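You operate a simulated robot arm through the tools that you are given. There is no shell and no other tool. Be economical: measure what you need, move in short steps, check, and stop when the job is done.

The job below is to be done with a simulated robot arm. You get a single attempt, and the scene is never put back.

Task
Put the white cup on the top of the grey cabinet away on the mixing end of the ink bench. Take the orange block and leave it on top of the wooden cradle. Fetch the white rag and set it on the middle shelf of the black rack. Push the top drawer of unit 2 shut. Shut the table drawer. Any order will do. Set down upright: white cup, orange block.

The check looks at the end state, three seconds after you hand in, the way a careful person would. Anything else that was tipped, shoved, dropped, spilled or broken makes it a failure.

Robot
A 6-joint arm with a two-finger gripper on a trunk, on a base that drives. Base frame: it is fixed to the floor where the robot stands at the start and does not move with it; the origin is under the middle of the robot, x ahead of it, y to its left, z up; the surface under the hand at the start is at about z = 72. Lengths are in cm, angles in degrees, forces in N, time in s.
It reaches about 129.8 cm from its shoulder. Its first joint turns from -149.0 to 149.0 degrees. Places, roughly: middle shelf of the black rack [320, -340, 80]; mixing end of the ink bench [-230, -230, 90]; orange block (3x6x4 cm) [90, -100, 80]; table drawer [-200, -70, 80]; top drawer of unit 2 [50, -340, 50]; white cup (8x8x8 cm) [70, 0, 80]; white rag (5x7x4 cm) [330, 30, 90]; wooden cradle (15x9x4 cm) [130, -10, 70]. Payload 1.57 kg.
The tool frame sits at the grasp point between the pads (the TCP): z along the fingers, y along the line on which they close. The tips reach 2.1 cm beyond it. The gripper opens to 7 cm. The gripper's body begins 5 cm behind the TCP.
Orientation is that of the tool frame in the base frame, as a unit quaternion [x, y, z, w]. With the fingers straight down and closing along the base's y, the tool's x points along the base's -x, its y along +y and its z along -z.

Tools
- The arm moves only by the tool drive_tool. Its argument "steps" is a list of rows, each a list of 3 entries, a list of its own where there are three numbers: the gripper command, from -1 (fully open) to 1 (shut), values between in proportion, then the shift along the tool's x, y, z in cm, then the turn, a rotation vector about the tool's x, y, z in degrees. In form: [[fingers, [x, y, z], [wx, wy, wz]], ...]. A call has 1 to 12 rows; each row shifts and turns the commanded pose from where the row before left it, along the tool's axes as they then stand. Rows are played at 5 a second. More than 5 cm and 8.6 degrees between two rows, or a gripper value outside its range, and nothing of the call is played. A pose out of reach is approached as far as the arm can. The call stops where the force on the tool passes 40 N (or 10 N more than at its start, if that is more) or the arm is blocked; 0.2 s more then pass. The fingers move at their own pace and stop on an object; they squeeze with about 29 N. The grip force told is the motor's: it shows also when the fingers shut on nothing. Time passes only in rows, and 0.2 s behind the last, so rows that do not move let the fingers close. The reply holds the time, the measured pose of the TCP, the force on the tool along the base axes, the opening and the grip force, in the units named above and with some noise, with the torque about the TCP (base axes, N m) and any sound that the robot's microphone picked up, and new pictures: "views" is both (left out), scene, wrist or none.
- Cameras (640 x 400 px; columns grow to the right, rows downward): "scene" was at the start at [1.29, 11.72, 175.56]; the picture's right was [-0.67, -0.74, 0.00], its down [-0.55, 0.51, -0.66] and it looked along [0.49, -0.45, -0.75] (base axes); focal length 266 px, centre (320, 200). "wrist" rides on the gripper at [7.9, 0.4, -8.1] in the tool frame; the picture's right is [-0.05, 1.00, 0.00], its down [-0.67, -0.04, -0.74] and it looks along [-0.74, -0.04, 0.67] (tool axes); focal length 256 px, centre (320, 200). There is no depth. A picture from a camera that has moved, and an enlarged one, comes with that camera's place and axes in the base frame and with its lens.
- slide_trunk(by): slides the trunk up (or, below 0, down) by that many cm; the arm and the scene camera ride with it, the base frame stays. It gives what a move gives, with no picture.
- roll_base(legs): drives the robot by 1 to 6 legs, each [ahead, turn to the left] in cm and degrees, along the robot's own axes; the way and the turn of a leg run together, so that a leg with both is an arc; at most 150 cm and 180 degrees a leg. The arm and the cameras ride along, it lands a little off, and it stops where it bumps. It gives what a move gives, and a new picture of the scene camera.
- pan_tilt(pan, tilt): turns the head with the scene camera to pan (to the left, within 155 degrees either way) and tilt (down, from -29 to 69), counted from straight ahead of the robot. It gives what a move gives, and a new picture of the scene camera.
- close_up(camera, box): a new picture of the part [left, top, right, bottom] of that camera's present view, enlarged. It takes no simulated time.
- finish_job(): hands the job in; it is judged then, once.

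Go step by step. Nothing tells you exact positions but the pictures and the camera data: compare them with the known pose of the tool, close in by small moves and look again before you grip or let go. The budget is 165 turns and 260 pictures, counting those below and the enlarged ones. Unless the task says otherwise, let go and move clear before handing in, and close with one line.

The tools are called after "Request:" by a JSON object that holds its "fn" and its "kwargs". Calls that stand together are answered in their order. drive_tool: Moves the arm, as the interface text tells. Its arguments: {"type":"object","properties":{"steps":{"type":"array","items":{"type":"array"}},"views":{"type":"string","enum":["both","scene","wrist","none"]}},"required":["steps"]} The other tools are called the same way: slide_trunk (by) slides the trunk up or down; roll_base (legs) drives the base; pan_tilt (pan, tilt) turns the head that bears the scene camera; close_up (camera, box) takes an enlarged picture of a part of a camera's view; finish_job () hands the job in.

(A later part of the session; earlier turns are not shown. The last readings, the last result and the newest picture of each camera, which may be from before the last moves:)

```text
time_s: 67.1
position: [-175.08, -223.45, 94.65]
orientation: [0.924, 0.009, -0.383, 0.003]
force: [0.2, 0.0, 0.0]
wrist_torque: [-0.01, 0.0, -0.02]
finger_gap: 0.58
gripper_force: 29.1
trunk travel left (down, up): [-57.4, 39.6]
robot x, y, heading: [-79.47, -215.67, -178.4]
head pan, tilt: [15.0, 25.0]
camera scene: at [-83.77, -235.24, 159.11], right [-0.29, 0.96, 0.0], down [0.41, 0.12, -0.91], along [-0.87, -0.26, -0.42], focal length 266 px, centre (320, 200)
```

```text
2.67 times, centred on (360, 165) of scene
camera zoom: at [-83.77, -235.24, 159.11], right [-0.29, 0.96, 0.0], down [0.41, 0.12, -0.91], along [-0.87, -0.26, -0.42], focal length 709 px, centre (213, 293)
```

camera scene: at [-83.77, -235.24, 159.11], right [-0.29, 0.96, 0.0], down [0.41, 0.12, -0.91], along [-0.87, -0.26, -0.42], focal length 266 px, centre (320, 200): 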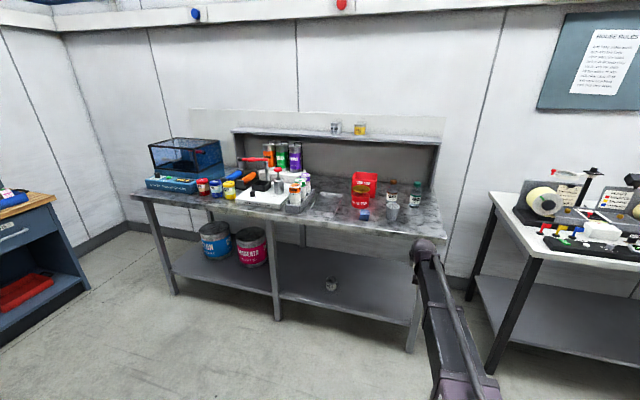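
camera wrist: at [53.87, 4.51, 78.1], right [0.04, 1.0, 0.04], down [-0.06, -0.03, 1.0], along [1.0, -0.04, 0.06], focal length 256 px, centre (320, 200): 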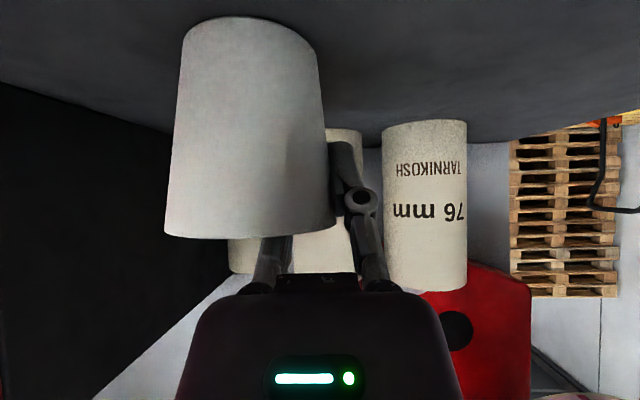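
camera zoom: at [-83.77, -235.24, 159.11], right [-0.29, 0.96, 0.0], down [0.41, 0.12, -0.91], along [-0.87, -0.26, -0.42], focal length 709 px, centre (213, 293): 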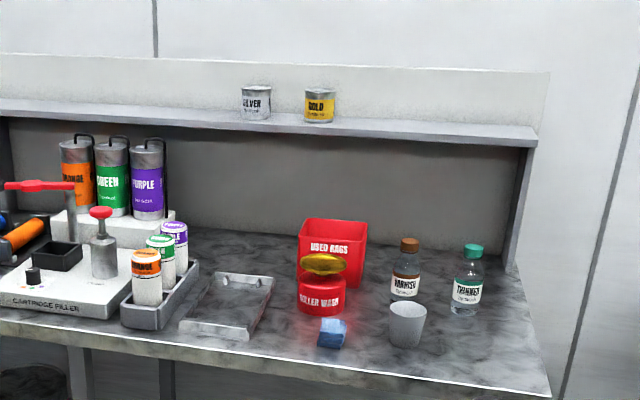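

The mixing end's front right corner is free near [-218, -219]. I raise 8 cm, shift right 3 cm and advance over the bench.

Request:
{"fn": "slide_trunk", "kwargs": {"by": 8}}

Request:
{"fn": "drive_tool", "kwargs": {"steps": [[1, [0, -3, 0], [0, 0, 0]], [1, [0, 0, 0], [0, 0, 0]]], "views": "wrist"}}

Request:
{"fn": "roll_base", "kwargs": {"legs": [[41, 0]]}}

Request:
{"fn": "close_up", "kwargs": {"camera": "wrist", "box": [0, 0, 640, 400]}}

Request:
{"fn": "close_up", "kwargs": {"camera": "scene", "box": [240, 120, 480, 270]}}

```text
time_s: 68.2
position: [-175.06, -223.53, 102.72]
orientation: [0.924, 0.008, -0.382, 0.002]
force: [-0.2, 0.6, 0.0]
wrist_torque: [0.04, 0.01, 0.02]
finger_gap: 0.58
gripper_force: 29.6
trunk travel left (down, up): [-65.4, 31.6]
robot x, y, heading: [-79.64, -215.68, -178.7]
head pan, tilt: [15.0, 25.0]
```

```text
time_s: 68.8
position: [-175.13, -220.58, 102.83]
orientation: [0.924, 0.009, -0.383, 0.003]
force: [0.4, -0.1, -0.3]
wrist_torque: [0.0, 0.01, 0.02]
finger_gap: 0.6
gripper_force: 29.1
trunk travel left (down, up): [-65.4, 31.6]
robot x, y, heading: [-79.83, -215.77, -178.4]
head pan, tilt: [15.0, 25.0]
camera wrist: at [-163.83, -220.86, 103.02], right [-0.02, -1.0, 0.04], down [0.06, 0.04, 1.0], along [-1.0, 0.02, 0.06], focal length 256 px, centre (320, 200)
```

wrist: 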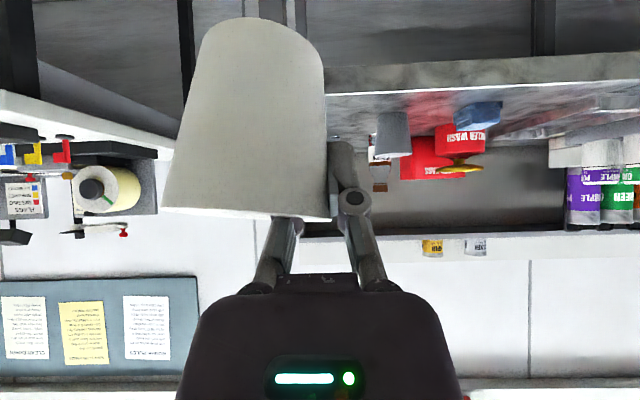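

```text
time_s: 71.8
position: [-216.14, -220.86, 102.84]
orientation: [0.924, 0.005, -0.383, 0.002]
force: [-0.4, -0.6, -0.1]
wrist_torque: [-0.01, -0.03, 0.0]
finger_gap: 0.59
gripper_force: 29.2
trunk travel left (down, up): [-65.4, 31.6]
robot x, y, heading: [-120.77, -216.87, -179.0]
head pan, tilt: [15.0, 25.0]
camera scene: at [-124.94, -236.27, 167.11], right [-0.28, 0.96, 0.0], down [0.41, 0.12, -0.91], along [-0.87, -0.25, -0.42], focal length 266 px, centre (320, 200)
```

scene: 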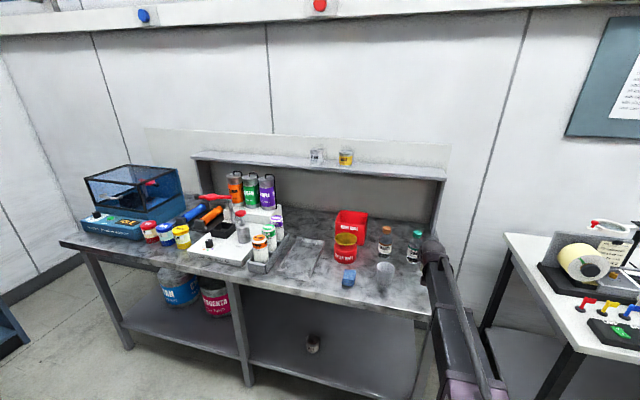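

```text
1.00 times, centred on (320, 200) of wrist (not enlarged: the box is as wide or as high as the picture)
camera zoom: at [-204.81, -221.24, 102.99], right [-0.03, -1.0, 0.04], down [0.06, 0.03, 1.0], along [-1.0, 0.03, 0.06], focal length 256 px, centre (320, 200)
```

zoom: 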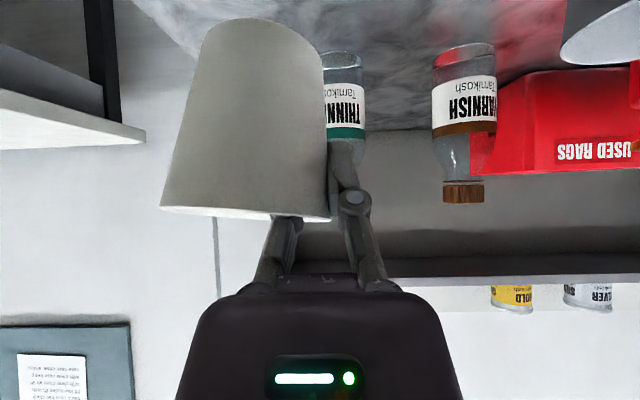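

```text
2.67 times, centred on (360, 195) of scene
camera zoom: at [-124.94, -236.27, 167.11], right [-0.28, 0.96, 0.0], down [0.41, 0.12, -0.91], along [-0.87, -0.25, -0.42], focal length 709 px, centre (213, 213)
```

zoom: 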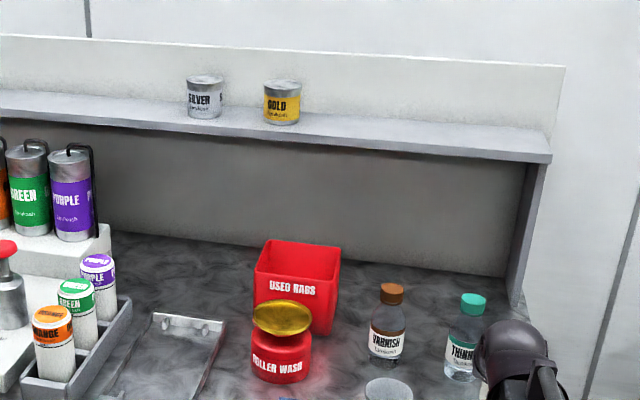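

Position looks good. I level the cup's small cant by a 5° roll and lower.

Request:
{"fn": "drive_tool", "kwargs": {"steps": [[1, [0, 0, 0], [3.5, 0, -3.5]], [1, [0, 0, 0], [0, 0, 0]]], "views": "none"}}

Request:
{"fn": "slide_trunk", "kwargs": {"by": -7}}

Request:
{"fn": "close_up", "kwargs": {"camera": "wrist", "box": [0, 0, 640, 400]}}

```text
time_s: 72.4
position: [-216.06, -220.81, 102.8]
orientation: [0.923, 0.021, -0.383, -0.039]
force: [-0.7, -0.2, 0.1]
wrist_torque: [-0.02, 0.02, 0.01]
finger_gap: 0.62
gripper_force: 28.5
trunk travel left (down, up): [-65.4, 31.6]
robot x, y, heading: [-120.84, -216.62, -179.0]
head pan, tilt: [15.0, 25.0]
```

```text
time_s: 73.5
position: [-215.94, -221.03, 96.0]
orientation: [0.921, 0.022, -0.386, -0.039]
force: [-5.8, -7.9, 25.9]
wrist_torque: [0.29, 0.05, 0.07]
finger_gap: 0.6
gripper_force: 29.0
trunk travel left (down, up): [-58.4, 38.6]
robot x, y, heading: [-121.18, -216.63, -179.1]
head pan, tilt: [15.0, 25.0]
```

```text
1.00 times, centred on (320, 200) of wrist (not enlarged: the box is as wide or as high as the picture)
camera zoom: at [-204.7, -221.36, 96.24], right [-0.03, -1.0, -0.05], down [0.06, -0.05, 1.0], along [-1.0, 0.02, 0.06], focal length 256 px, centre (320, 200)
```

zoom: 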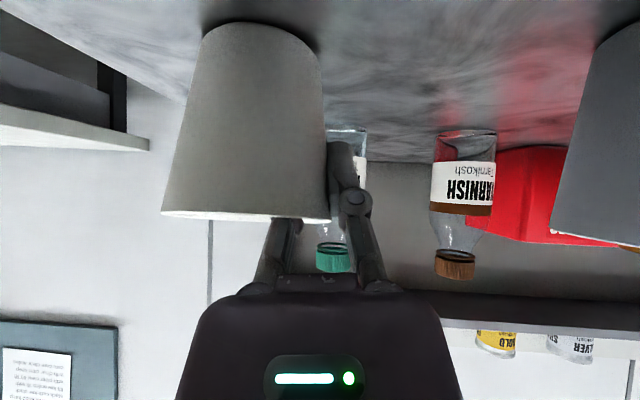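

It has touched the bench with 26 N, so I ease up slightly and release.

Request:
{"fn": "slide_trunk", "kwargs": {"by": 0.4}}

Request:
{"fn": "drive_tool", "kwargs": {"steps": [[0.8, [0, 0, 0], [0, 0, 0]], [0.6, [0, 0, 0], [0, 0, 0]], [0.6, [0, 0, 0], [0, 0, 0]]], "views": "wrist"}}

```text
time_s: 74.0
position: [-215.96, -220.86, 96.15]
orientation: [0.923, 0.021, -0.382, -0.039]
force: [0.0, 1.1, -0.4]
wrist_torque: [-0.02, -0.04, 0.01]
finger_gap: 0.59
gripper_force: 29.1
trunk travel left (down, up): [-58.8, 38.2]
robot x, y, heading: [-121.21, -216.89, -178.9]
head pan, tilt: [15.0, 25.0]
```

```text
time_s: 74.8
position: [-216.03, -220.93, 96.12]
orientation: [0.922, 0.021, -0.384, -0.038]
force: [0.1, 0.1, 0.1]
wrist_torque: [0.03, -0.01, 0.01]
finger_gap: 1.4
gripper_force: 0.1
trunk travel left (down, up): [-58.8, 38.2]
robot x, y, heading: [-120.95, -216.62, -179.2]
head pan, tilt: [15.0, 25.0]
camera wrist: at [-204.78, -221.25, 96.43], right [-0.03, -1.0, -0.05], down [0.06, -0.05, 1.0], along [-1.0, 0.02, 0.06], focal length 256 px, centre (320, 200)
```

wrist: 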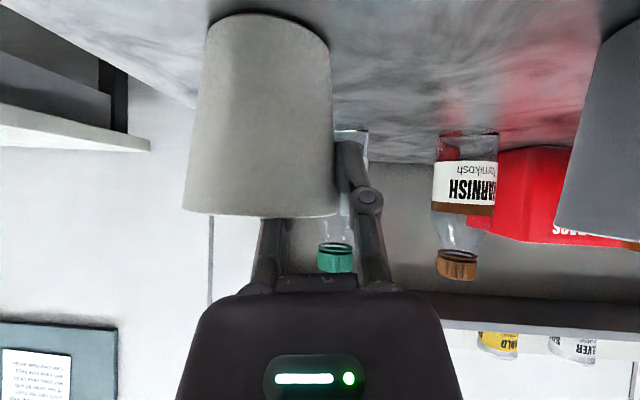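

The cup stands on its own. I open a bit more and rise straight up.

Request:
{"fn": "drive_tool", "kwargs": {"steps": [[0.35, [0, 0, 0], [0, 0, 0]], [0.35, [0, 0, 0], [0, 0, 0]]], "views": "none"}}

Request:
{"fn": "slide_trunk", "kwargs": {"by": 12}}

Request:
{"fn": "close_up", "kwargs": {"camera": "wrist", "box": [0, 0, 640, 400]}}

Request:
{"fn": "roll_base", "kwargs": {"legs": [[-60, 0]]}}

Request:
{"fn": "close_up", "kwargs": {"camera": "scene", "box": [240, 120, 480, 270]}}

```text
time_s: 75.5
position: [-216.07, -220.87, 96.09]
orientation: [0.922, 0.021, -0.384, -0.039]
force: [0.6, -0.9, 0.4]
wrist_torque: [0.0, 0.01, -0.01]
finger_gap: 2.23
gripper_force: 0.1
trunk travel left (down, up): [-58.8, 38.2]
robot x, y, heading: [-120.61, -216.46, -179.0]
head pan, tilt: [15.0, 25.0]
```

```text
time_s: 77.0
position: [-216.14, -220.88, 108.16]
orientation: [0.922, 0.021, -0.384, -0.039]
force: [0.0, -0.7, -0.6]
wrist_torque: [0.0, 0.04, 0.02]
finger_gap: 2.26
gripper_force: 0.0
trunk travel left (down, up): [-70.8, 26.2]
robot x, y, heading: [-120.94, -216.78, -179.0]
head pan, tilt: [15.0, 25.0]
```

```text
1.00 times, centred on (320, 200) of wrist (not enlarged: the box is as wide or as high as the picture)
camera zoom: at [-204.78, -221.25, 108.42], right [-0.03, -1.0, -0.05], down [0.06, -0.05, 1.0], along [-1.0, 0.02, 0.06], focal length 256 px, centre (320, 200)
```

zoom: 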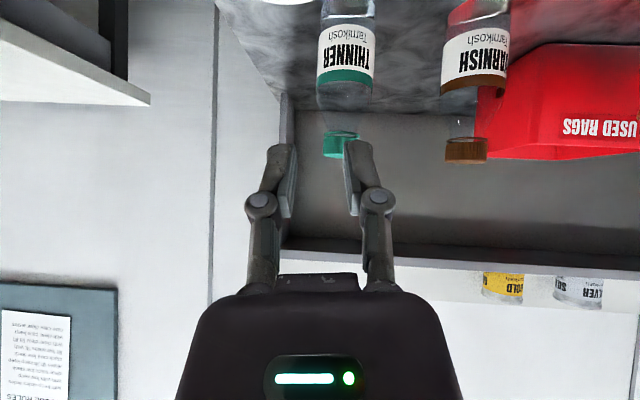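

```text
time_s: 81.0
position: [-156.43, -220.22, 108.4]
orientation: [0.923, 0.024, -0.383, -0.038]
force: [-0.4, 0.7, 0.1]
wrist_torque: [-0.03, -0.02, 0.02]
finger_gap: 2.28
gripper_force: 0.1
trunk travel left (down, up): [-70.8, 26.2]
robot x, y, heading: [-61.28, -215.45, -178.8]
head pan, tilt: [15.0, 25.0]
camera scene: at [-65.18, -235.19, 172.51], right [-0.28, 0.96, 0.0], down [0.41, 0.12, -0.91], along [-0.87, -0.25, -0.42], focal length 266 px, centre (320, 200)
```

scene: 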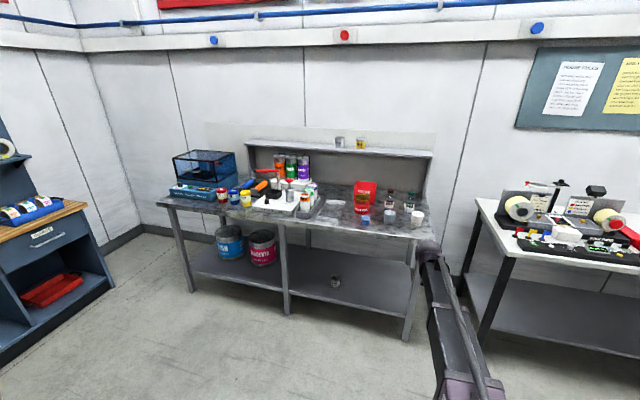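

```text
2.67 times, centred on (360, 195) of scene
camera zoom: at [-65.18, -235.19, 172.51], right [-0.28, 0.96, 0.0], down [0.41, 0.12, -0.91], along [-0.87, -0.25, -0.42], focal length 709 px, centre (213, 213)
```

zoom: 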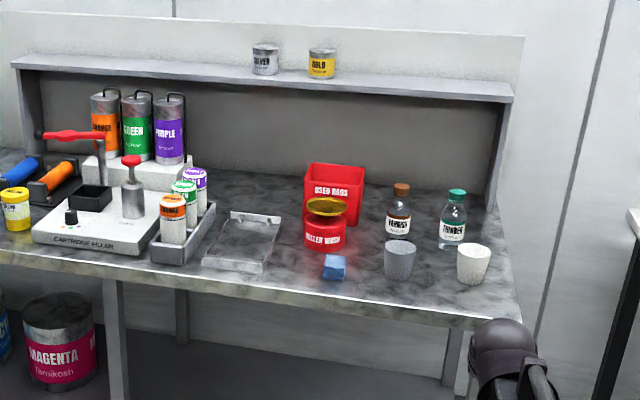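

The cup stands upright on the mixing end. Next the table drawer: drive north and face the white table.

Request:
{"fn": "roll_base", "kwargs": {"legs": [[0, -90], [145, 0], [0, 90]]}}

Request:
{"fn": "close_up", "kwargs": {"camera": "scene", "box": [200, 100, 520, 300]}}

```text
time_s: 101.3
position: [-160.21, -76.71, 108.17]
orientation: [0.922, 0.03, -0.384, -0.036]
force: [-0.4, 0.1, -0.3]
wrist_torque: [0.01, 0.0, -0.02]
finger_gap: 2.26
gripper_force: 0.0
trunk travel left (down, up): [-70.8, 26.2]
robot x, y, heading: [-64.89, -72.1, -178.4]
head pan, tilt: [15.0, 25.0]
camera scene: at [-68.79, -91.61, 172.51], right [-0.29, 0.96, 0.0], down [0.4, 0.12, -0.91], along [-0.87, -0.26, -0.42], focal length 266 px, centre (320, 200)
```

scene: 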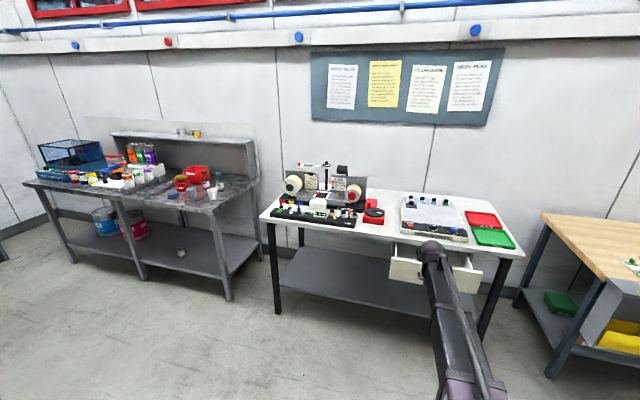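

```text
2.00 times, centred on (360, 200) of scene
camera zoom: at [-68.79, -91.61, 172.51], right [-0.29, 0.96, 0.0], down [0.4, 0.12, -0.91], along [-0.87, -0.26, -0.42], focal length 532 px, centre (240, 200)
```

zoom: 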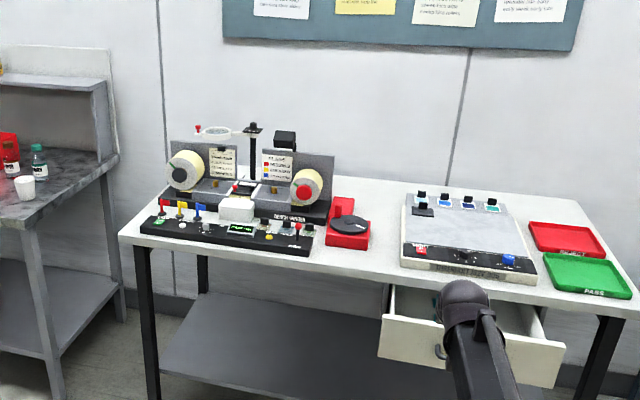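

The drawer's front is near x≈-206, centred around y≈-63. I close the fingers, level the hand more and shift right to line up.

Request:
{"fn": "drive_tool", "kwargs": {"steps": [[1, [0, -4, 0], [-3.5, 0, 3.5]], [1, [0, -4, 0], [0, -7.5, 0]], [1, [0, -4, 0], [0, -7.5, 0]], [1, [0, -2, 0], [0, -7.5, 0]], [1, [0, 0, 0], [0, -7.5, 0]], [1, [0, 0, 0], [0, 0, 0]], [1, [0, 0, 0], [0, 0, 0]]]}}

```text
time_s: 102.9
position: [-160.75, -62.62, 116.48]
orientation: [0.793, 0.013, -0.609, 0.009]
force: [0.5, -1.3, 0.6]
wrist_torque: [-0.02, -0.02, -0.01]
finger_gap: 0.0
gripper_force: 29.0
out of reach, approached as far as the arm can: row 1, 2, 3, 4, 5
trunk travel left (down, up): [-70.8, 26.2]
robot x, y, heading: [-65.25, -72.04, -178.3]
head pan, tilt: [15.0, 25.0]
camera scene: at [-68.85, -91.55, 172.51], right [-0.29, 0.96, 0.0], down [0.4, 0.12, -0.91], along [-0.87, -0.26, -0.42], focal length 266 px, centre (320, 200)
camera wrist: at [-150.84, -62.76, 111.07], right [0.02, -1.0, 0.05], down [0.55, 0.05, 0.84], along [-0.84, 0.01, 0.55], focal length 256 px, centre (320, 200)
```

scene: 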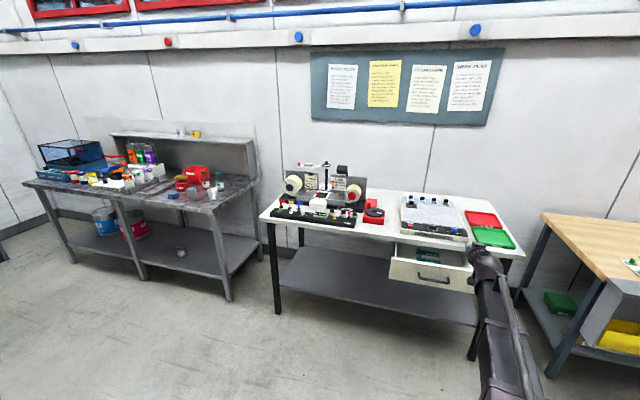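
wrist: 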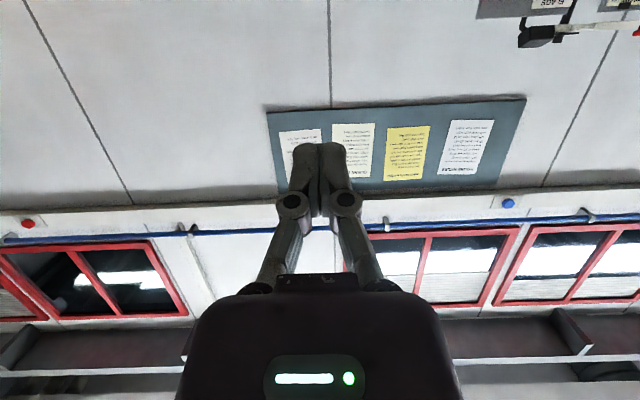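

Hand is nearly level and aligned with the handle (y≈-63). Lowering the trunk to drawer height.

Request:
{"fn": "slide_trunk", "kwargs": {"by": -44}}

Request:
{"fn": "pan_tilt", "kwargs": {"pan": 0, "tilt": 30}}

Request:
{"fn": "close_up", "kwargs": {"camera": "wrist", "box": [0, 0, 640, 400]}}

```text
refused: -44 is not a number from -40 to 40
```

```text
time_s: 103.6
position: [-160.66, -62.59, 116.49]
orientation: [0.794, 0.012, -0.608, 0.009]
force: [0.0, -0.6, 0.6]
wrist_torque: [-0.02, 0.0, -0.01]
finger_gap: 0.0
gripper_force: 29.3
trunk travel left (down, up): [-70.8, 26.2]
robot x, y, heading: [-65.16, -72.07, -178.0]
head pan, tilt: [0.0, 30.0]
camera scene: at [-69.07, -89.17, 171.72], right [-0.03, 1.0, 0.0], down [0.5, 0.02, -0.87], along [-0.87, -0.03, -0.5], focal length 266 px, centre (320, 200)
```

scene: 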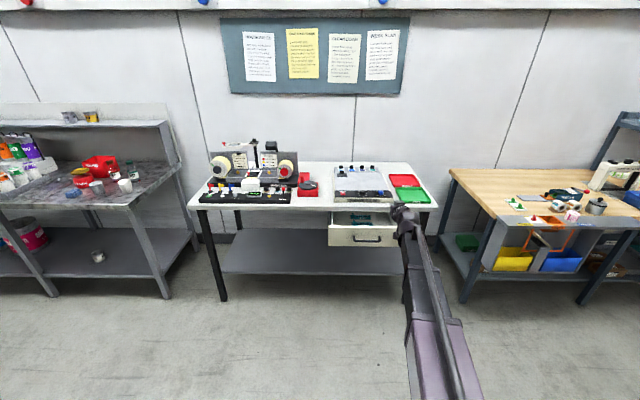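

```text
1.00 times, centred on (320, 200) of wrist (not enlarged: the box is as wide or as high as the picture)
camera zoom: at [-150.83, -62.77, 111.06], right [0.02, -1.0, 0.05], down [0.55, 0.05, 0.84], along [-0.84, 0.01, 0.55], focal length 256 px, centre (320, 200)
```

zoom: 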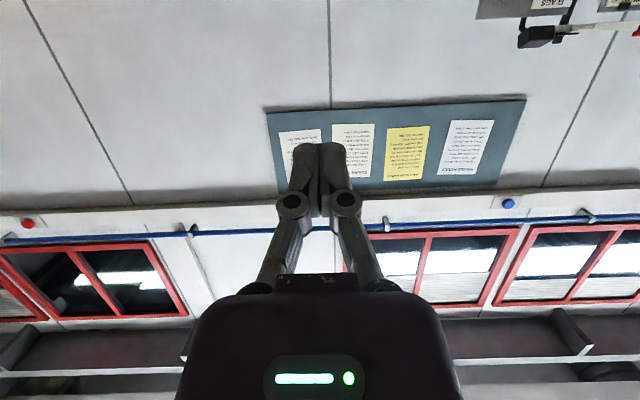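

Drawer face spans about z 59–77 with its handle at about 66. I lower in two slides to about z 72.

Request:
{"fn": "slide_trunk", "kwargs": {"by": -40}}

Request:
{"fn": "slide_trunk", "kwargs": {"by": -4.5}}

Request:
{"fn": "roll_base", "kwargs": {"legs": [[30, 0]]}}

Request:
{"fn": "close_up", "kwargs": {"camera": "wrist", "box": [0, 0, 640, 400]}}

Request:
{"fn": "close_up", "kwargs": {"camera": "scene", "box": [280, 150, 480, 275]}}

```text
time_s: 107.5
position: [-160.61, -62.7, 76.48]
orientation: [0.794, 0.013, -0.608, 0.009]
force: [0.0, -0.3, -0.3]
wrist_torque: [0.01, 0.0, -0.01]
finger_gap: 0.0
gripper_force: 28.3
trunk travel left (down, up): [-30.8, 66.2]
robot x, y, heading: [-64.62, -72.15, -178.2]
head pan, tilt: [0.0, 30.0]
```

```text
time_s: 108.3
position: [-160.7, -62.62, 71.97]
orientation: [0.794, 0.013, -0.608, 0.009]
force: [0.2, -0.3, 0.3]
wrist_torque: [0.01, 0.0, -0.01]
finger_gap: 0.0
gripper_force: 28.9
trunk travel left (down, up): [-26.3, 70.7]
robot x, y, heading: [-65.04, -71.86, -178.4]
head pan, tilt: [0.0, 30.0]
```

```text
time_s: 110.7
position: [-190.58, -63.08, 71.75]
orientation: [0.794, 0.011, -0.608, 0.008]
force: [1.4, 4.7, -10.2]
wrist_torque: [-0.1, 0.07, 0.02]
finger_gap: 0.0
gripper_force: 28.4
trunk travel left (down, up): [-26.3, 70.7]
robot x, y, heading: [-94.59, -72.77, -178.2]
head pan, tilt: [0.0, 30.0]
camera scene: at [-99.02, -90.0, 127.21], right [-0.03, 1.0, 0.0], down [0.5, 0.01, -0.87], along [-0.87, -0.02, -0.5], focal length 266 px, centre (320, 200)
```

scene: 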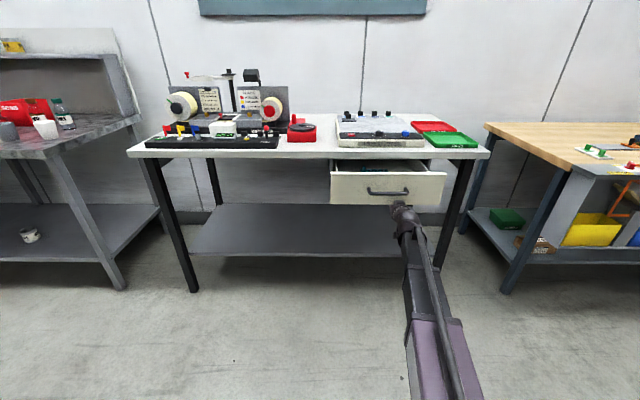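

```text
1.00 times, centred on (320, 200) of wrist (not enlarged: the box is as wide or as high as the picture)
camera zoom: at [-180.65, -63.34, 66.46], right [0.01, -1.0, 0.05], down [0.54, 0.05, 0.84], along [-0.84, 0.02, 0.54], focal length 256 px, centre (320, 200)
```

zoom: 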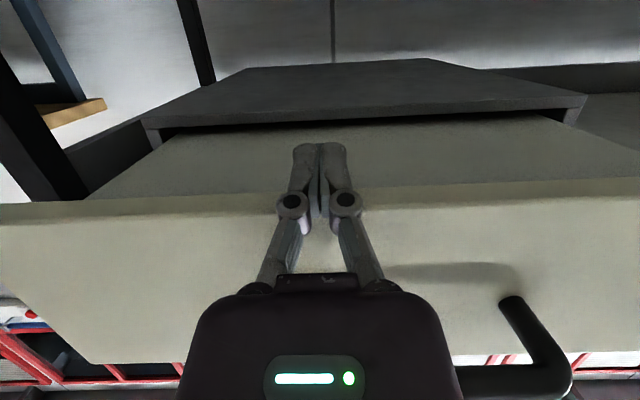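

```text
3.20 times, centred on (380, 212) of scene
camera zoom: at [-99.02, -90.0, 127.21], right [-0.03, 1.0, 0.0], down [0.5, 0.01, -0.87], along [-0.87, -0.02, -0.5], focal length 851 px, centre (128, 160)
```

zoom: 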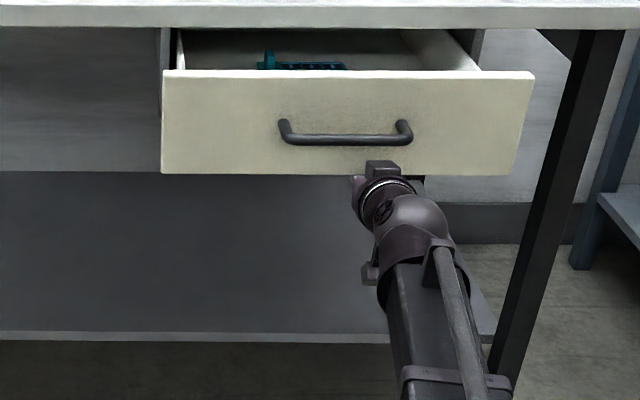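

The drawer is higher than I reckoned (face z≈73–86) and my fingertips are just under it. I back off, rise to z≈83 and check.

Request:
{"fn": "roll_base", "kwargs": {"legs": [[-12, 0]]}}

Request:
{"fn": "slide_trunk", "kwargs": {"by": 11.8}}

Request:
{"fn": "close_up", "kwargs": {"camera": "wrist", "box": [0, 0, 640, 400]}}

Request:
{"fn": "close_up", "kwargs": {"camera": "scene", "box": [280, 120, 480, 245]}}

```text
time_s: 112.1
position: [-178.46, -62.73, 71.91]
orientation: [0.793, 0.012, -0.609, 0.008]
force: [0.3, 0.5, -0.5]
wrist_torque: [0.01, 0.03, 0.0]
finger_gap: 0.0
gripper_force: 28.3
trunk travel left (down, up): [-26.3, 70.7]
robot x, y, heading: [-82.72, -72.36, -178.5]
head pan, tilt: [0.0, 30.0]
camera scene: at [-86.9, -89.71, 127.22], right [-0.03, 1.0, 0.0], down [0.5, 0.01, -0.87], along [-0.87, -0.02, -0.5], focal length 266 px, centre (320, 200)
```

scene: 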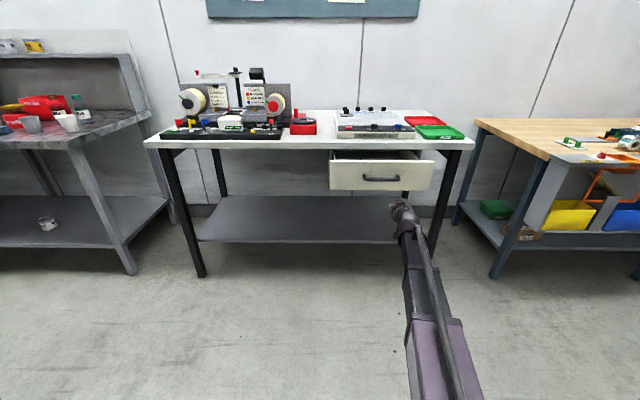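

```text
time_s: 113.6
position: [-178.35, -62.84, 83.7]
orientation: [0.794, 0.011, -0.608, 0.007]
force: [0.3, 0.0, 0.2]
wrist_torque: [-0.03, -0.02, 0.01]
finger_gap: 0.01
gripper_force: 28.3
trunk travel left (down, up): [-38.1, 58.9]
robot x, y, heading: [-82.97, -72.59, -178.4]
head pan, tilt: [0.0, 30.0]
```

```text
1.00 times, centred on (320, 200) of wrist (not enlarged: the box is as wide or as high as the picture)
camera zoom: at [-168.56, -63.0, 78.35], right [0.01, -1.0, 0.05], down [0.55, 0.05, 0.84], along [-0.84, 0.02, 0.55], focal length 256 px, centre (320, 200)
```

zoom: 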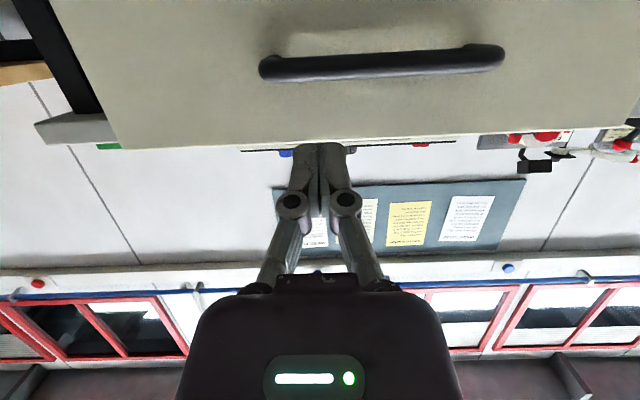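

```text
3.20 times, centred on (380, 182) of scene
camera zoom: at [-86.88, -89.72, 139.01], right [-0.03, 1.0, 0.0], down [0.5, 0.01, -0.87], along [-0.87, -0.02, -0.5], focal length 851 px, centre (128, 256)
```

zoom: 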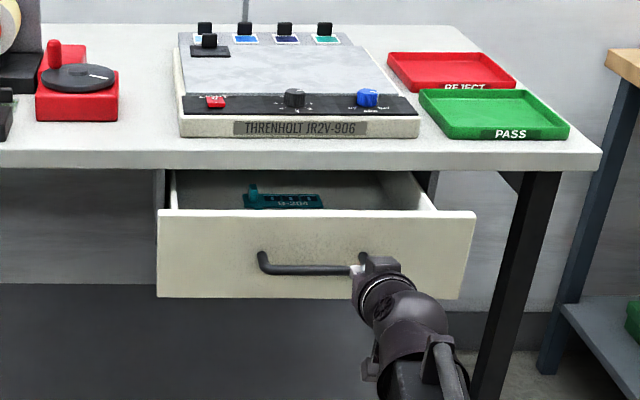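

Fingertips now aim at the face just above the handle. I push with the base in steps.

Request:
{"fn": "roll_base", "kwargs": {"legs": [[18, 0]]}}

Request:
{"fn": "close_up", "kwargs": {"camera": "scene", "box": [280, 120, 480, 245]}}

```text
time_s: 115.3
position: [-196.36, -63.43, 83.81]
orientation: [0.793, 0.012, -0.609, 0.008]
force: [-0.4, -0.5, 0.3]
wrist_torque: [-0.04, 0.02, 0.02]
finger_gap: 0.0
gripper_force: 28.5
trunk travel left (down, up): [-38.1, 58.9]
robot x, y, heading: [-100.77, -72.83, -178.5]
head pan, tilt: [0.0, 30.0]
camera scene: at [-104.86, -90.21, 139.02], right [-0.03, 1.0, 0.0], down [0.5, 0.01, -0.87], along [-0.87, -0.02, -0.5], focal length 266 px, centre (320, 200)
```

scene: 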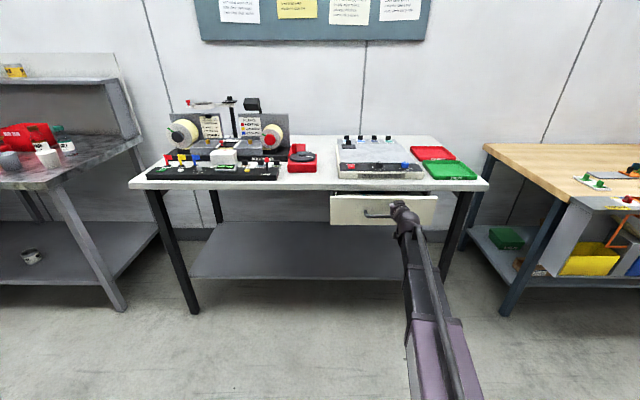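

```text
3.20 times, centred on (380, 182) of scene
camera zoom: at [-104.86, -90.21, 139.02], right [-0.03, 1.0, 0.0], down [0.5, 0.01, -0.87], along [-0.87, -0.02, -0.5], focal length 851 px, centre (128, 256)
```

zoom: 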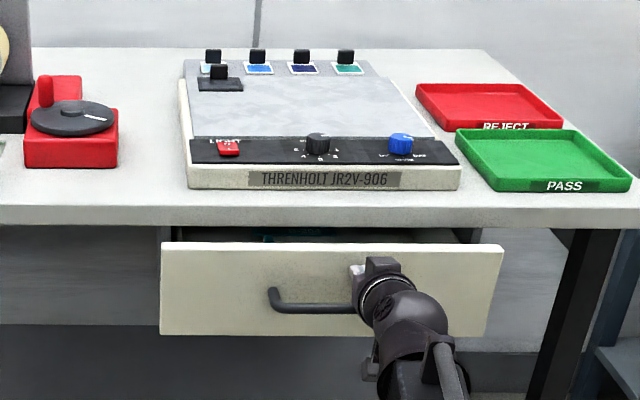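

It slides. Continue pushing.

Request:
{"fn": "roll_base", "kwargs": {"legs": [[6, 0]]}}

Request:
{"fn": "close_up", "kwargs": {"camera": "scene", "box": [280, 120, 480, 245]}}

```text
time_s: 116.4
position: [-201.7, -63.47, 83.65]
orientation: [0.796, 0.013, -0.606, 0.008]
force: [1.8, 0.5, 0.5]
wrist_torque: [0.0, 0.02, -0.03]
finger_gap: 0.0
gripper_force: 28.6
trunk travel left (down, up): [-38.1, 58.9]
robot x, y, heading: [-106.69, -73.21, -178.2]
head pan, tilt: [0.0, 30.0]
stopped in leg 1: the force on the tool passed its limit at 49 N (the readings are from after the stop); the commanded pose is now the measured one
camera scene: at [-110.67, -90.37, 139.02], right [-0.03, 1.0, 0.0], down [0.5, 0.01, -0.87], along [-0.87, -0.02, -0.5], focal length 266 px, centre (320, 200)
```

scene: 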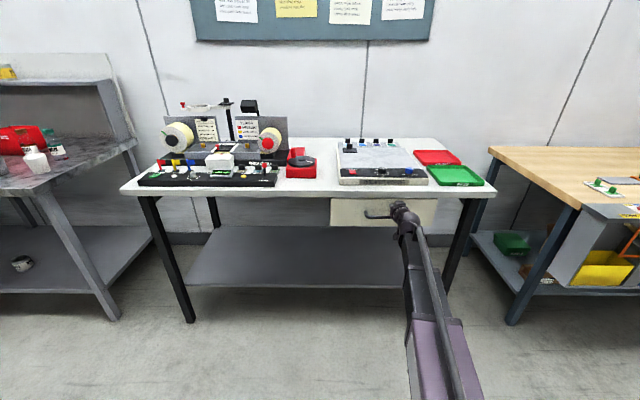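

```text
3.20 times, centred on (380, 182) of scene
camera zoom: at [-110.67, -90.37, 139.02], right [-0.03, 1.0, 0.0], down [0.5, 0.01, -0.87], along [-0.87, -0.02, -0.5], focal length 851 px, centre (128, 256)
```

zoom: 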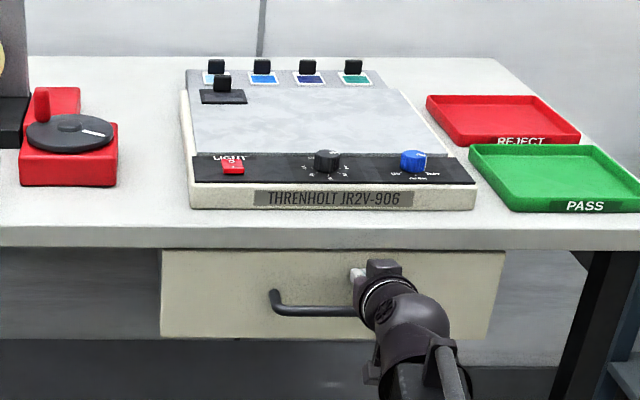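

The table drawer looks shut flush. I back off to verify.

Request:
{"fn": "roll_base", "kwargs": {"legs": [[-20, 0]]}}

Request:
{"fn": "close_up", "kwargs": {"camera": "scene", "box": [280, 120, 480, 245]}}

Request:
{"fn": "roll_base", "kwargs": {"legs": [[0, -90], [-140, 0], [-130, 0]]}}

Request:
{"fn": "pan_tilt", "kwargs": {"pan": -80, "tilt": 25}}

```text
time_s: 118.2
position: [-181.71, -63.04, 83.65]
orientation: [0.796, 0.012, -0.605, 0.008]
force: [0.0, -0.3, -0.1]
wrist_torque: [-0.01, 0.01, 0.0]
finger_gap: 0.0
gripper_force: 27.9
trunk travel left (down, up): [-38.1, 58.9]
robot x, y, heading: [-86.46, -72.25, -178.1]
head pan, tilt: [0.0, 30.0]
camera scene: at [-90.81, -89.82, 139.02], right [-0.03, 1.0, 0.0], down [0.5, 0.01, -0.87], along [-0.87, -0.02, -0.5], focal length 266 px, centre (320, 200)
```

scene: 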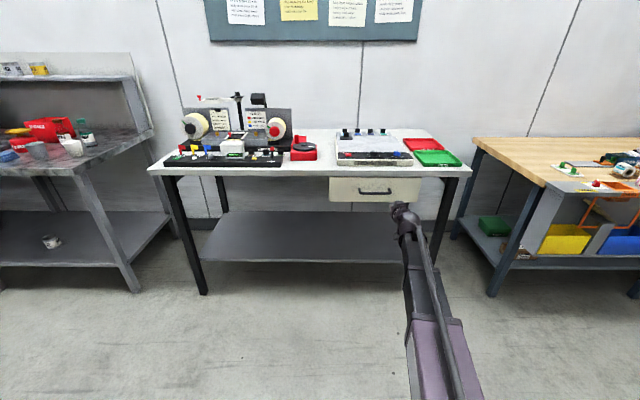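

```text
3.20 times, centred on (380, 182) of scene
camera zoom: at [-90.81, -89.82, 139.02], right [-0.03, 1.0, 0.0], down [0.5, 0.01, -0.87], along [-0.87, -0.02, -0.5], focal length 851 px, centre (128, 256)
```

zoom: 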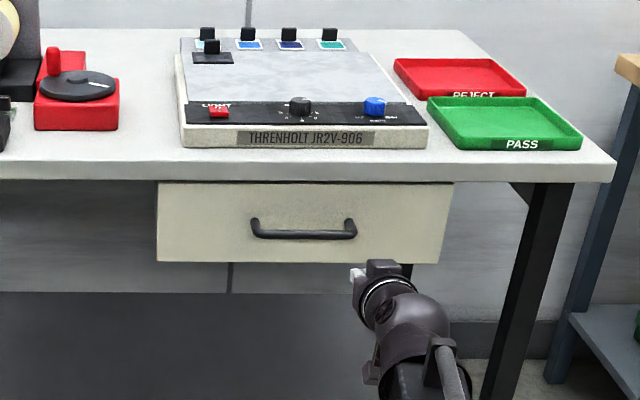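

```text
time_s: 140.1
position: [-70.13, -247.99, 83.66]
orientation: [0.569, -0.556, -0.432, -0.424]
force: [0.0, 0.9, 0.2]
wrist_torque: [-0.01, -0.02, 0.04]
finger_gap: 0.0
gripper_force: 28.7
trunk travel left (down, up): [-38.1, 58.9]
robot x, y, heading: [-80.98, -343.49, 90.3]
head pan, tilt: [0.0, 30.0]
camera scene: at [-97.76, -338.74, 139.02], right [1.0, 0.01, 0.0], down [0.01, -0.5, -0.87], along [-0.01, 0.87, -0.5], focal length 266 px, centre (320, 200)
```

scene: 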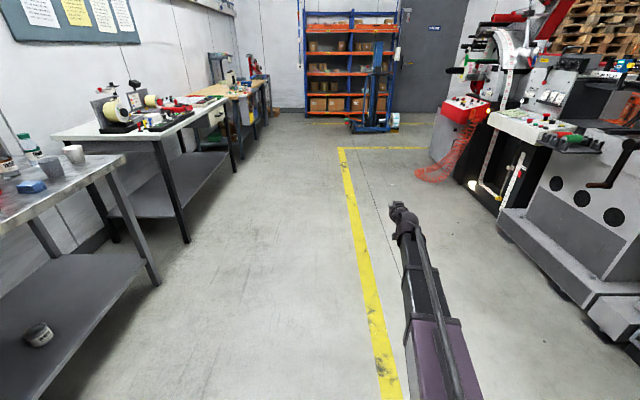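

```text
time_s: 141.7
position: [-70.16, -247.83, 83.6]
orientation: [0.57, -0.556, -0.432, -0.424]
force: [0.5, -0.1, 0.0]
wrist_torque: [-0.03, -0.01, -0.01]
finger_gap: 0.0
gripper_force: 28.4
trunk travel left (down, up): [-38.1, 58.9]
robot x, y, heading: [-80.99, -343.05, 90.6]
head pan, tilt: [-80.0, 25.0]
camera scene: at [-88.59, -346.05, 139.81], right [0.19, -0.98, 0.0], down [-0.42, -0.08, -0.91], along [0.89, 0.17, -0.42], focal length 266 px, centre (320, 200)
```

scene: 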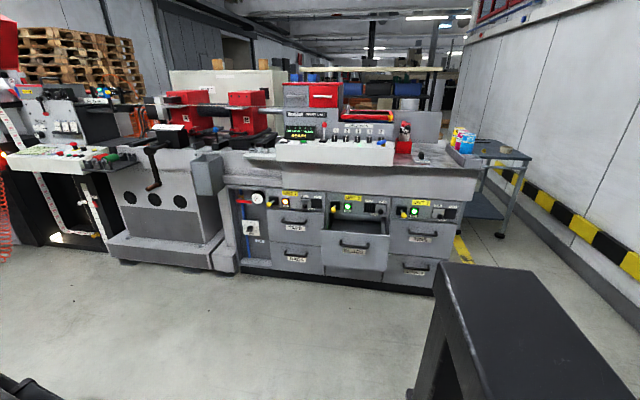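

Table drawer is shut. Now I see the console drawers; I enlarge to confirm which is unit 2.

Request:
{"fn": "close_up", "kwargs": {"camera": "scene", "box": [230, 170, 480, 300]}}

```text
2.56 times, centred on (355, 235) of scene
camera zoom: at [-88.59, -346.05, 139.81], right [0.19, -0.98, 0.0], down [-0.42, -0.08, -0.91], along [0.89, 0.17, -0.42], focal length 681 px, centre (230, 110)
```

zoom: 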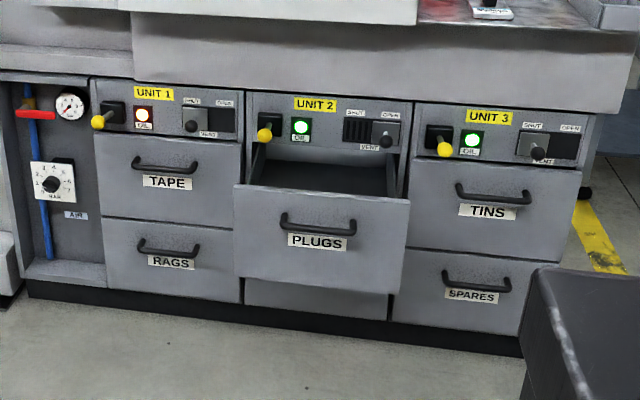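

Unit 2's top drawer (PLUGS) is open, its face about x≈40, y −322…−361, z 35–60. I turn to face it and lower the trunk.

Request:
{"fn": "roll_base", "kwargs": {"legs": [[0, -90]]}}

Request:
{"fn": "drive_tool", "kwargs": {"steps": [[1, [0, 4, 0], [0, 0, 0]], [1, [0, 4, 0], [0, 0, 0]], [1, [0, 3, 0], [0, 0, 0]], [1, [0, 0, 0], [0, 0, 0]]], "views": "none"}}

Request:
{"fn": "slide_trunk", "kwargs": {"by": -38}}

Request:
{"fn": "pan_tilt", "kwargs": {"pan": 0, "tilt": 30}}

Request:
{"fn": "close_up", "kwargs": {"camera": "wrist", "box": [0, 0, 640, 400]}}

```text
time_s: 147.7
position: [14.48, -352.04, 83.71]
orientation: [-0.014, 0.796, 0.009, 0.605]
force: [0.4, 0.8, -0.6]
wrist_torque: [-0.01, 0.02, -0.03]
finger_gap: 0.0
gripper_force: 28.8
trunk travel left (down, up): [-38.1, 58.9]
robot x, y, heading: [-80.67, -344.57, 1.8]
head pan, tilt: [-80.0, 25.0]
camera scene: at [-83.81, -337.09, 139.81], right [-0.98, -0.21, 0.0], down [-0.09, 0.41, -0.91], along [0.19, -0.89, -0.42], focal length 266 px, centre (320, 200)
```

scene: 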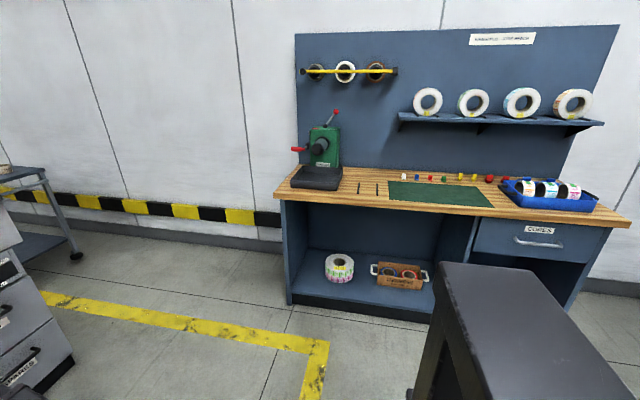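

```text
time_s: 148.7
position: [14.07, -340.9, 83.69]
orientation: [-0.016, 0.796, 0.01, 0.606]
force: [-0.3, 0.9, -0.7]
wrist_torque: [0.01, 0.0, 0.0]
finger_gap: 0.0
gripper_force: 28.5
trunk travel left (down, up): [-38.1, 58.9]
robot x, y, heading: [-80.72, -344.59, 2.1]
head pan, tilt: [-80.0, 25.0]
```

```text
time_s: 152.4
position: [13.96, -340.98, 45.58]
orientation: [-0.015, 0.797, 0.01, 0.604]
force: [0.5, 0.3, 0.0]
wrist_torque: [0.0, 0.0, -0.02]
finger_gap: 0.0
gripper_force: 28.5
trunk travel left (down, up): [-0.1, 96.9]
robot x, y, heading: [-80.53, -344.29, 2.0]
head pan, tilt: [-80.0, 25.0]
```

```text
time_s: 153.9
position: [14.1, -341.05, 45.69]
orientation: [-0.015, 0.797, 0.01, 0.604]
force: [0.1, 0.4, -0.7]
wrist_torque: [-0.02, -0.05, -0.01]
finger_gap: 0.0
gripper_force: 28.1
trunk travel left (down, up): [-0.1, 96.9]
robot x, y, heading: [-80.5, -345.1, 1.8]
head pan, tilt: [0.0, 30.0]
camera scene: at [-76.71, -327.78, 101.02], right [0.03, -1.0, 0.0], down [-0.5, -0.02, -0.87], along [0.87, 0.03, -0.5], focal length 266 px, centre (320, 200)
```

scene: 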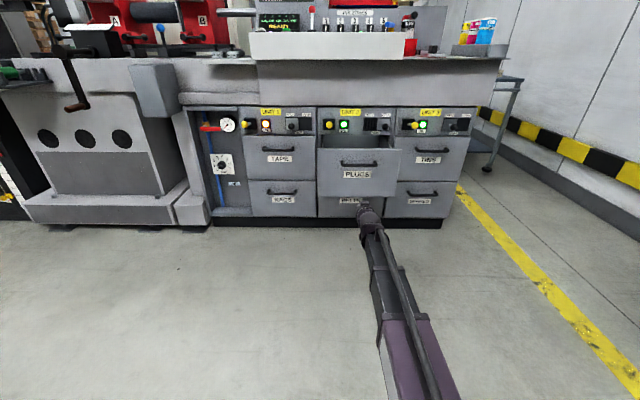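

```text
1.00 times, centred on (320, 200) of wrist (not enlarged: the box is as wide or as high as the picture)
camera zoom: at [4.07, -341.0, 40.29], right [-0.02, 1.0, 0.05], down [-0.54, -0.05, 0.84], along [0.84, -0.01, 0.54], focal length 256 px, centre (320, 200)
```

zoom: 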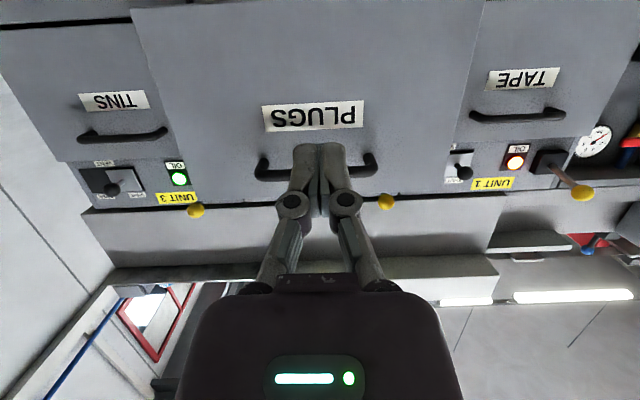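

Aim is below the label, centred. Pushing forward.

Request:
{"fn": "roll_base", "kwargs": {"legs": [[36, -1.5]]}}

Request:
{"fn": "close_up", "kwargs": {"camera": "scene", "box": [240, 80, 500, 240]}}

```text
time_s: 156.6
position: [50.13, -342.58, 45.67]
orientation: [-0.005, 0.797, 0.003, 0.604]
force: [0.0, 0.0, -0.5]
wrist_torque: [0.02, 0.0, 0.02]
finger_gap: 0.0
gripper_force: 28.7
trunk travel left (down, up): [-0.1, 96.9]
robot x, y, heading: [-44.4, -344.06, 0.5]
head pan, tilt: [0.0, 30.0]
camera scene: at [-40.3, -327.01, 101.02], right [0.01, -1.0, 0.0], down [-0.5, 0.0, -0.87], along [0.87, 0.01, -0.5], focal length 266 px, centre (320, 200)
```

scene: 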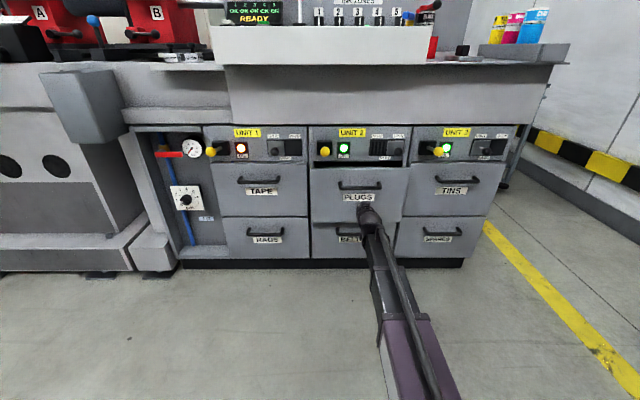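

```text
2.46 times, centred on (370, 160) of scene
camera zoom: at [-40.3, -327.01, 101.02], right [0.01, -1.0, 0.0], down [-0.5, 0.0, -0.87], along [0.87, 0.01, -0.5], focal length 655 px, centre (197, 298)
```

zoom: 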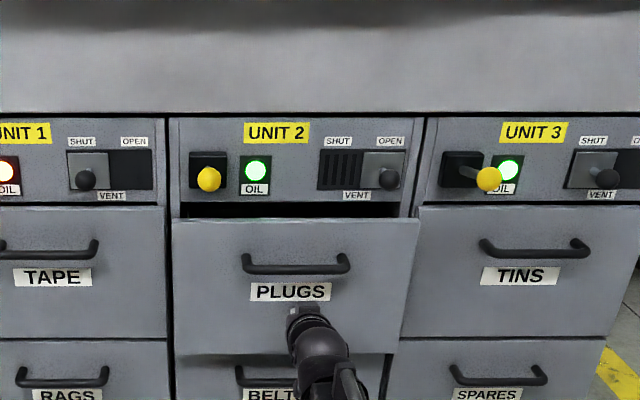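

Nearly shut; a bit more.

Request:
{"fn": "roll_base", "kwargs": {"legs": [[8, 0]]}}

Request:
{"fn": "close_up", "kwargs": {"camera": "scene", "box": [240, 80, 500, 240]}}

```text
time_s: 157.7
position: [55.39, -342.49, 45.57]
orientation: [-0.005, 0.797, 0.003, 0.603]
force: [-2.5, -0.7, 1.4]
wrist_torque: [0.0, -0.01, 0.0]
finger_gap: 0.0
gripper_force: 28.7
trunk travel left (down, up): [-0.1, 96.9]
robot x, y, heading: [-38.77, -343.58, 0.4]
head pan, tilt: [0.0, 30.0]
stopped in leg 1: the force on the tool passed its limit at 84 N (the readings are from after the stop); the commanded pose is now the measured one
camera scene: at [-34.67, -326.96, 101.02], right [0.01, -1.0, 0.0], down [-0.5, 0.0, -0.87], along [0.87, 0.01, -0.5], focal length 266 px, centre (320, 200)
```

scene: 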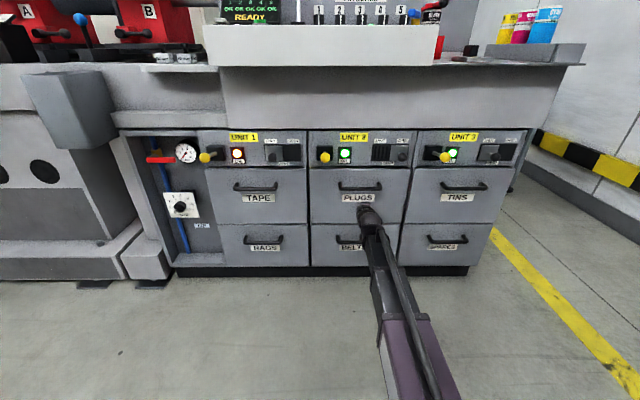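

```text
2.46 times, centred on (370, 160) of scene
camera zoom: at [-34.67, -326.96, 101.02], right [0.01, -1.0, 0.0], down [-0.5, 0.0, -0.87], along [0.87, 0.01, -0.5], focal length 655 px, centre (197, 298)
```

zoom: 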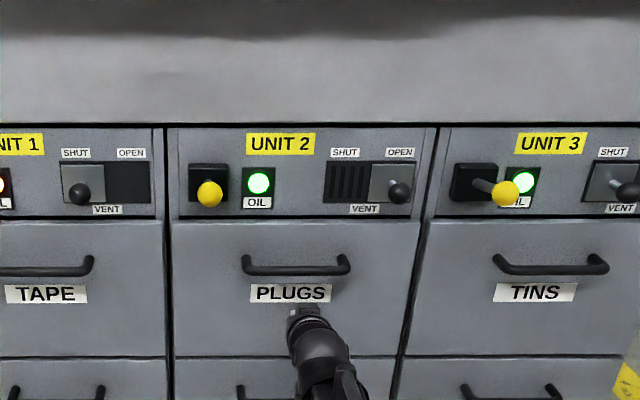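

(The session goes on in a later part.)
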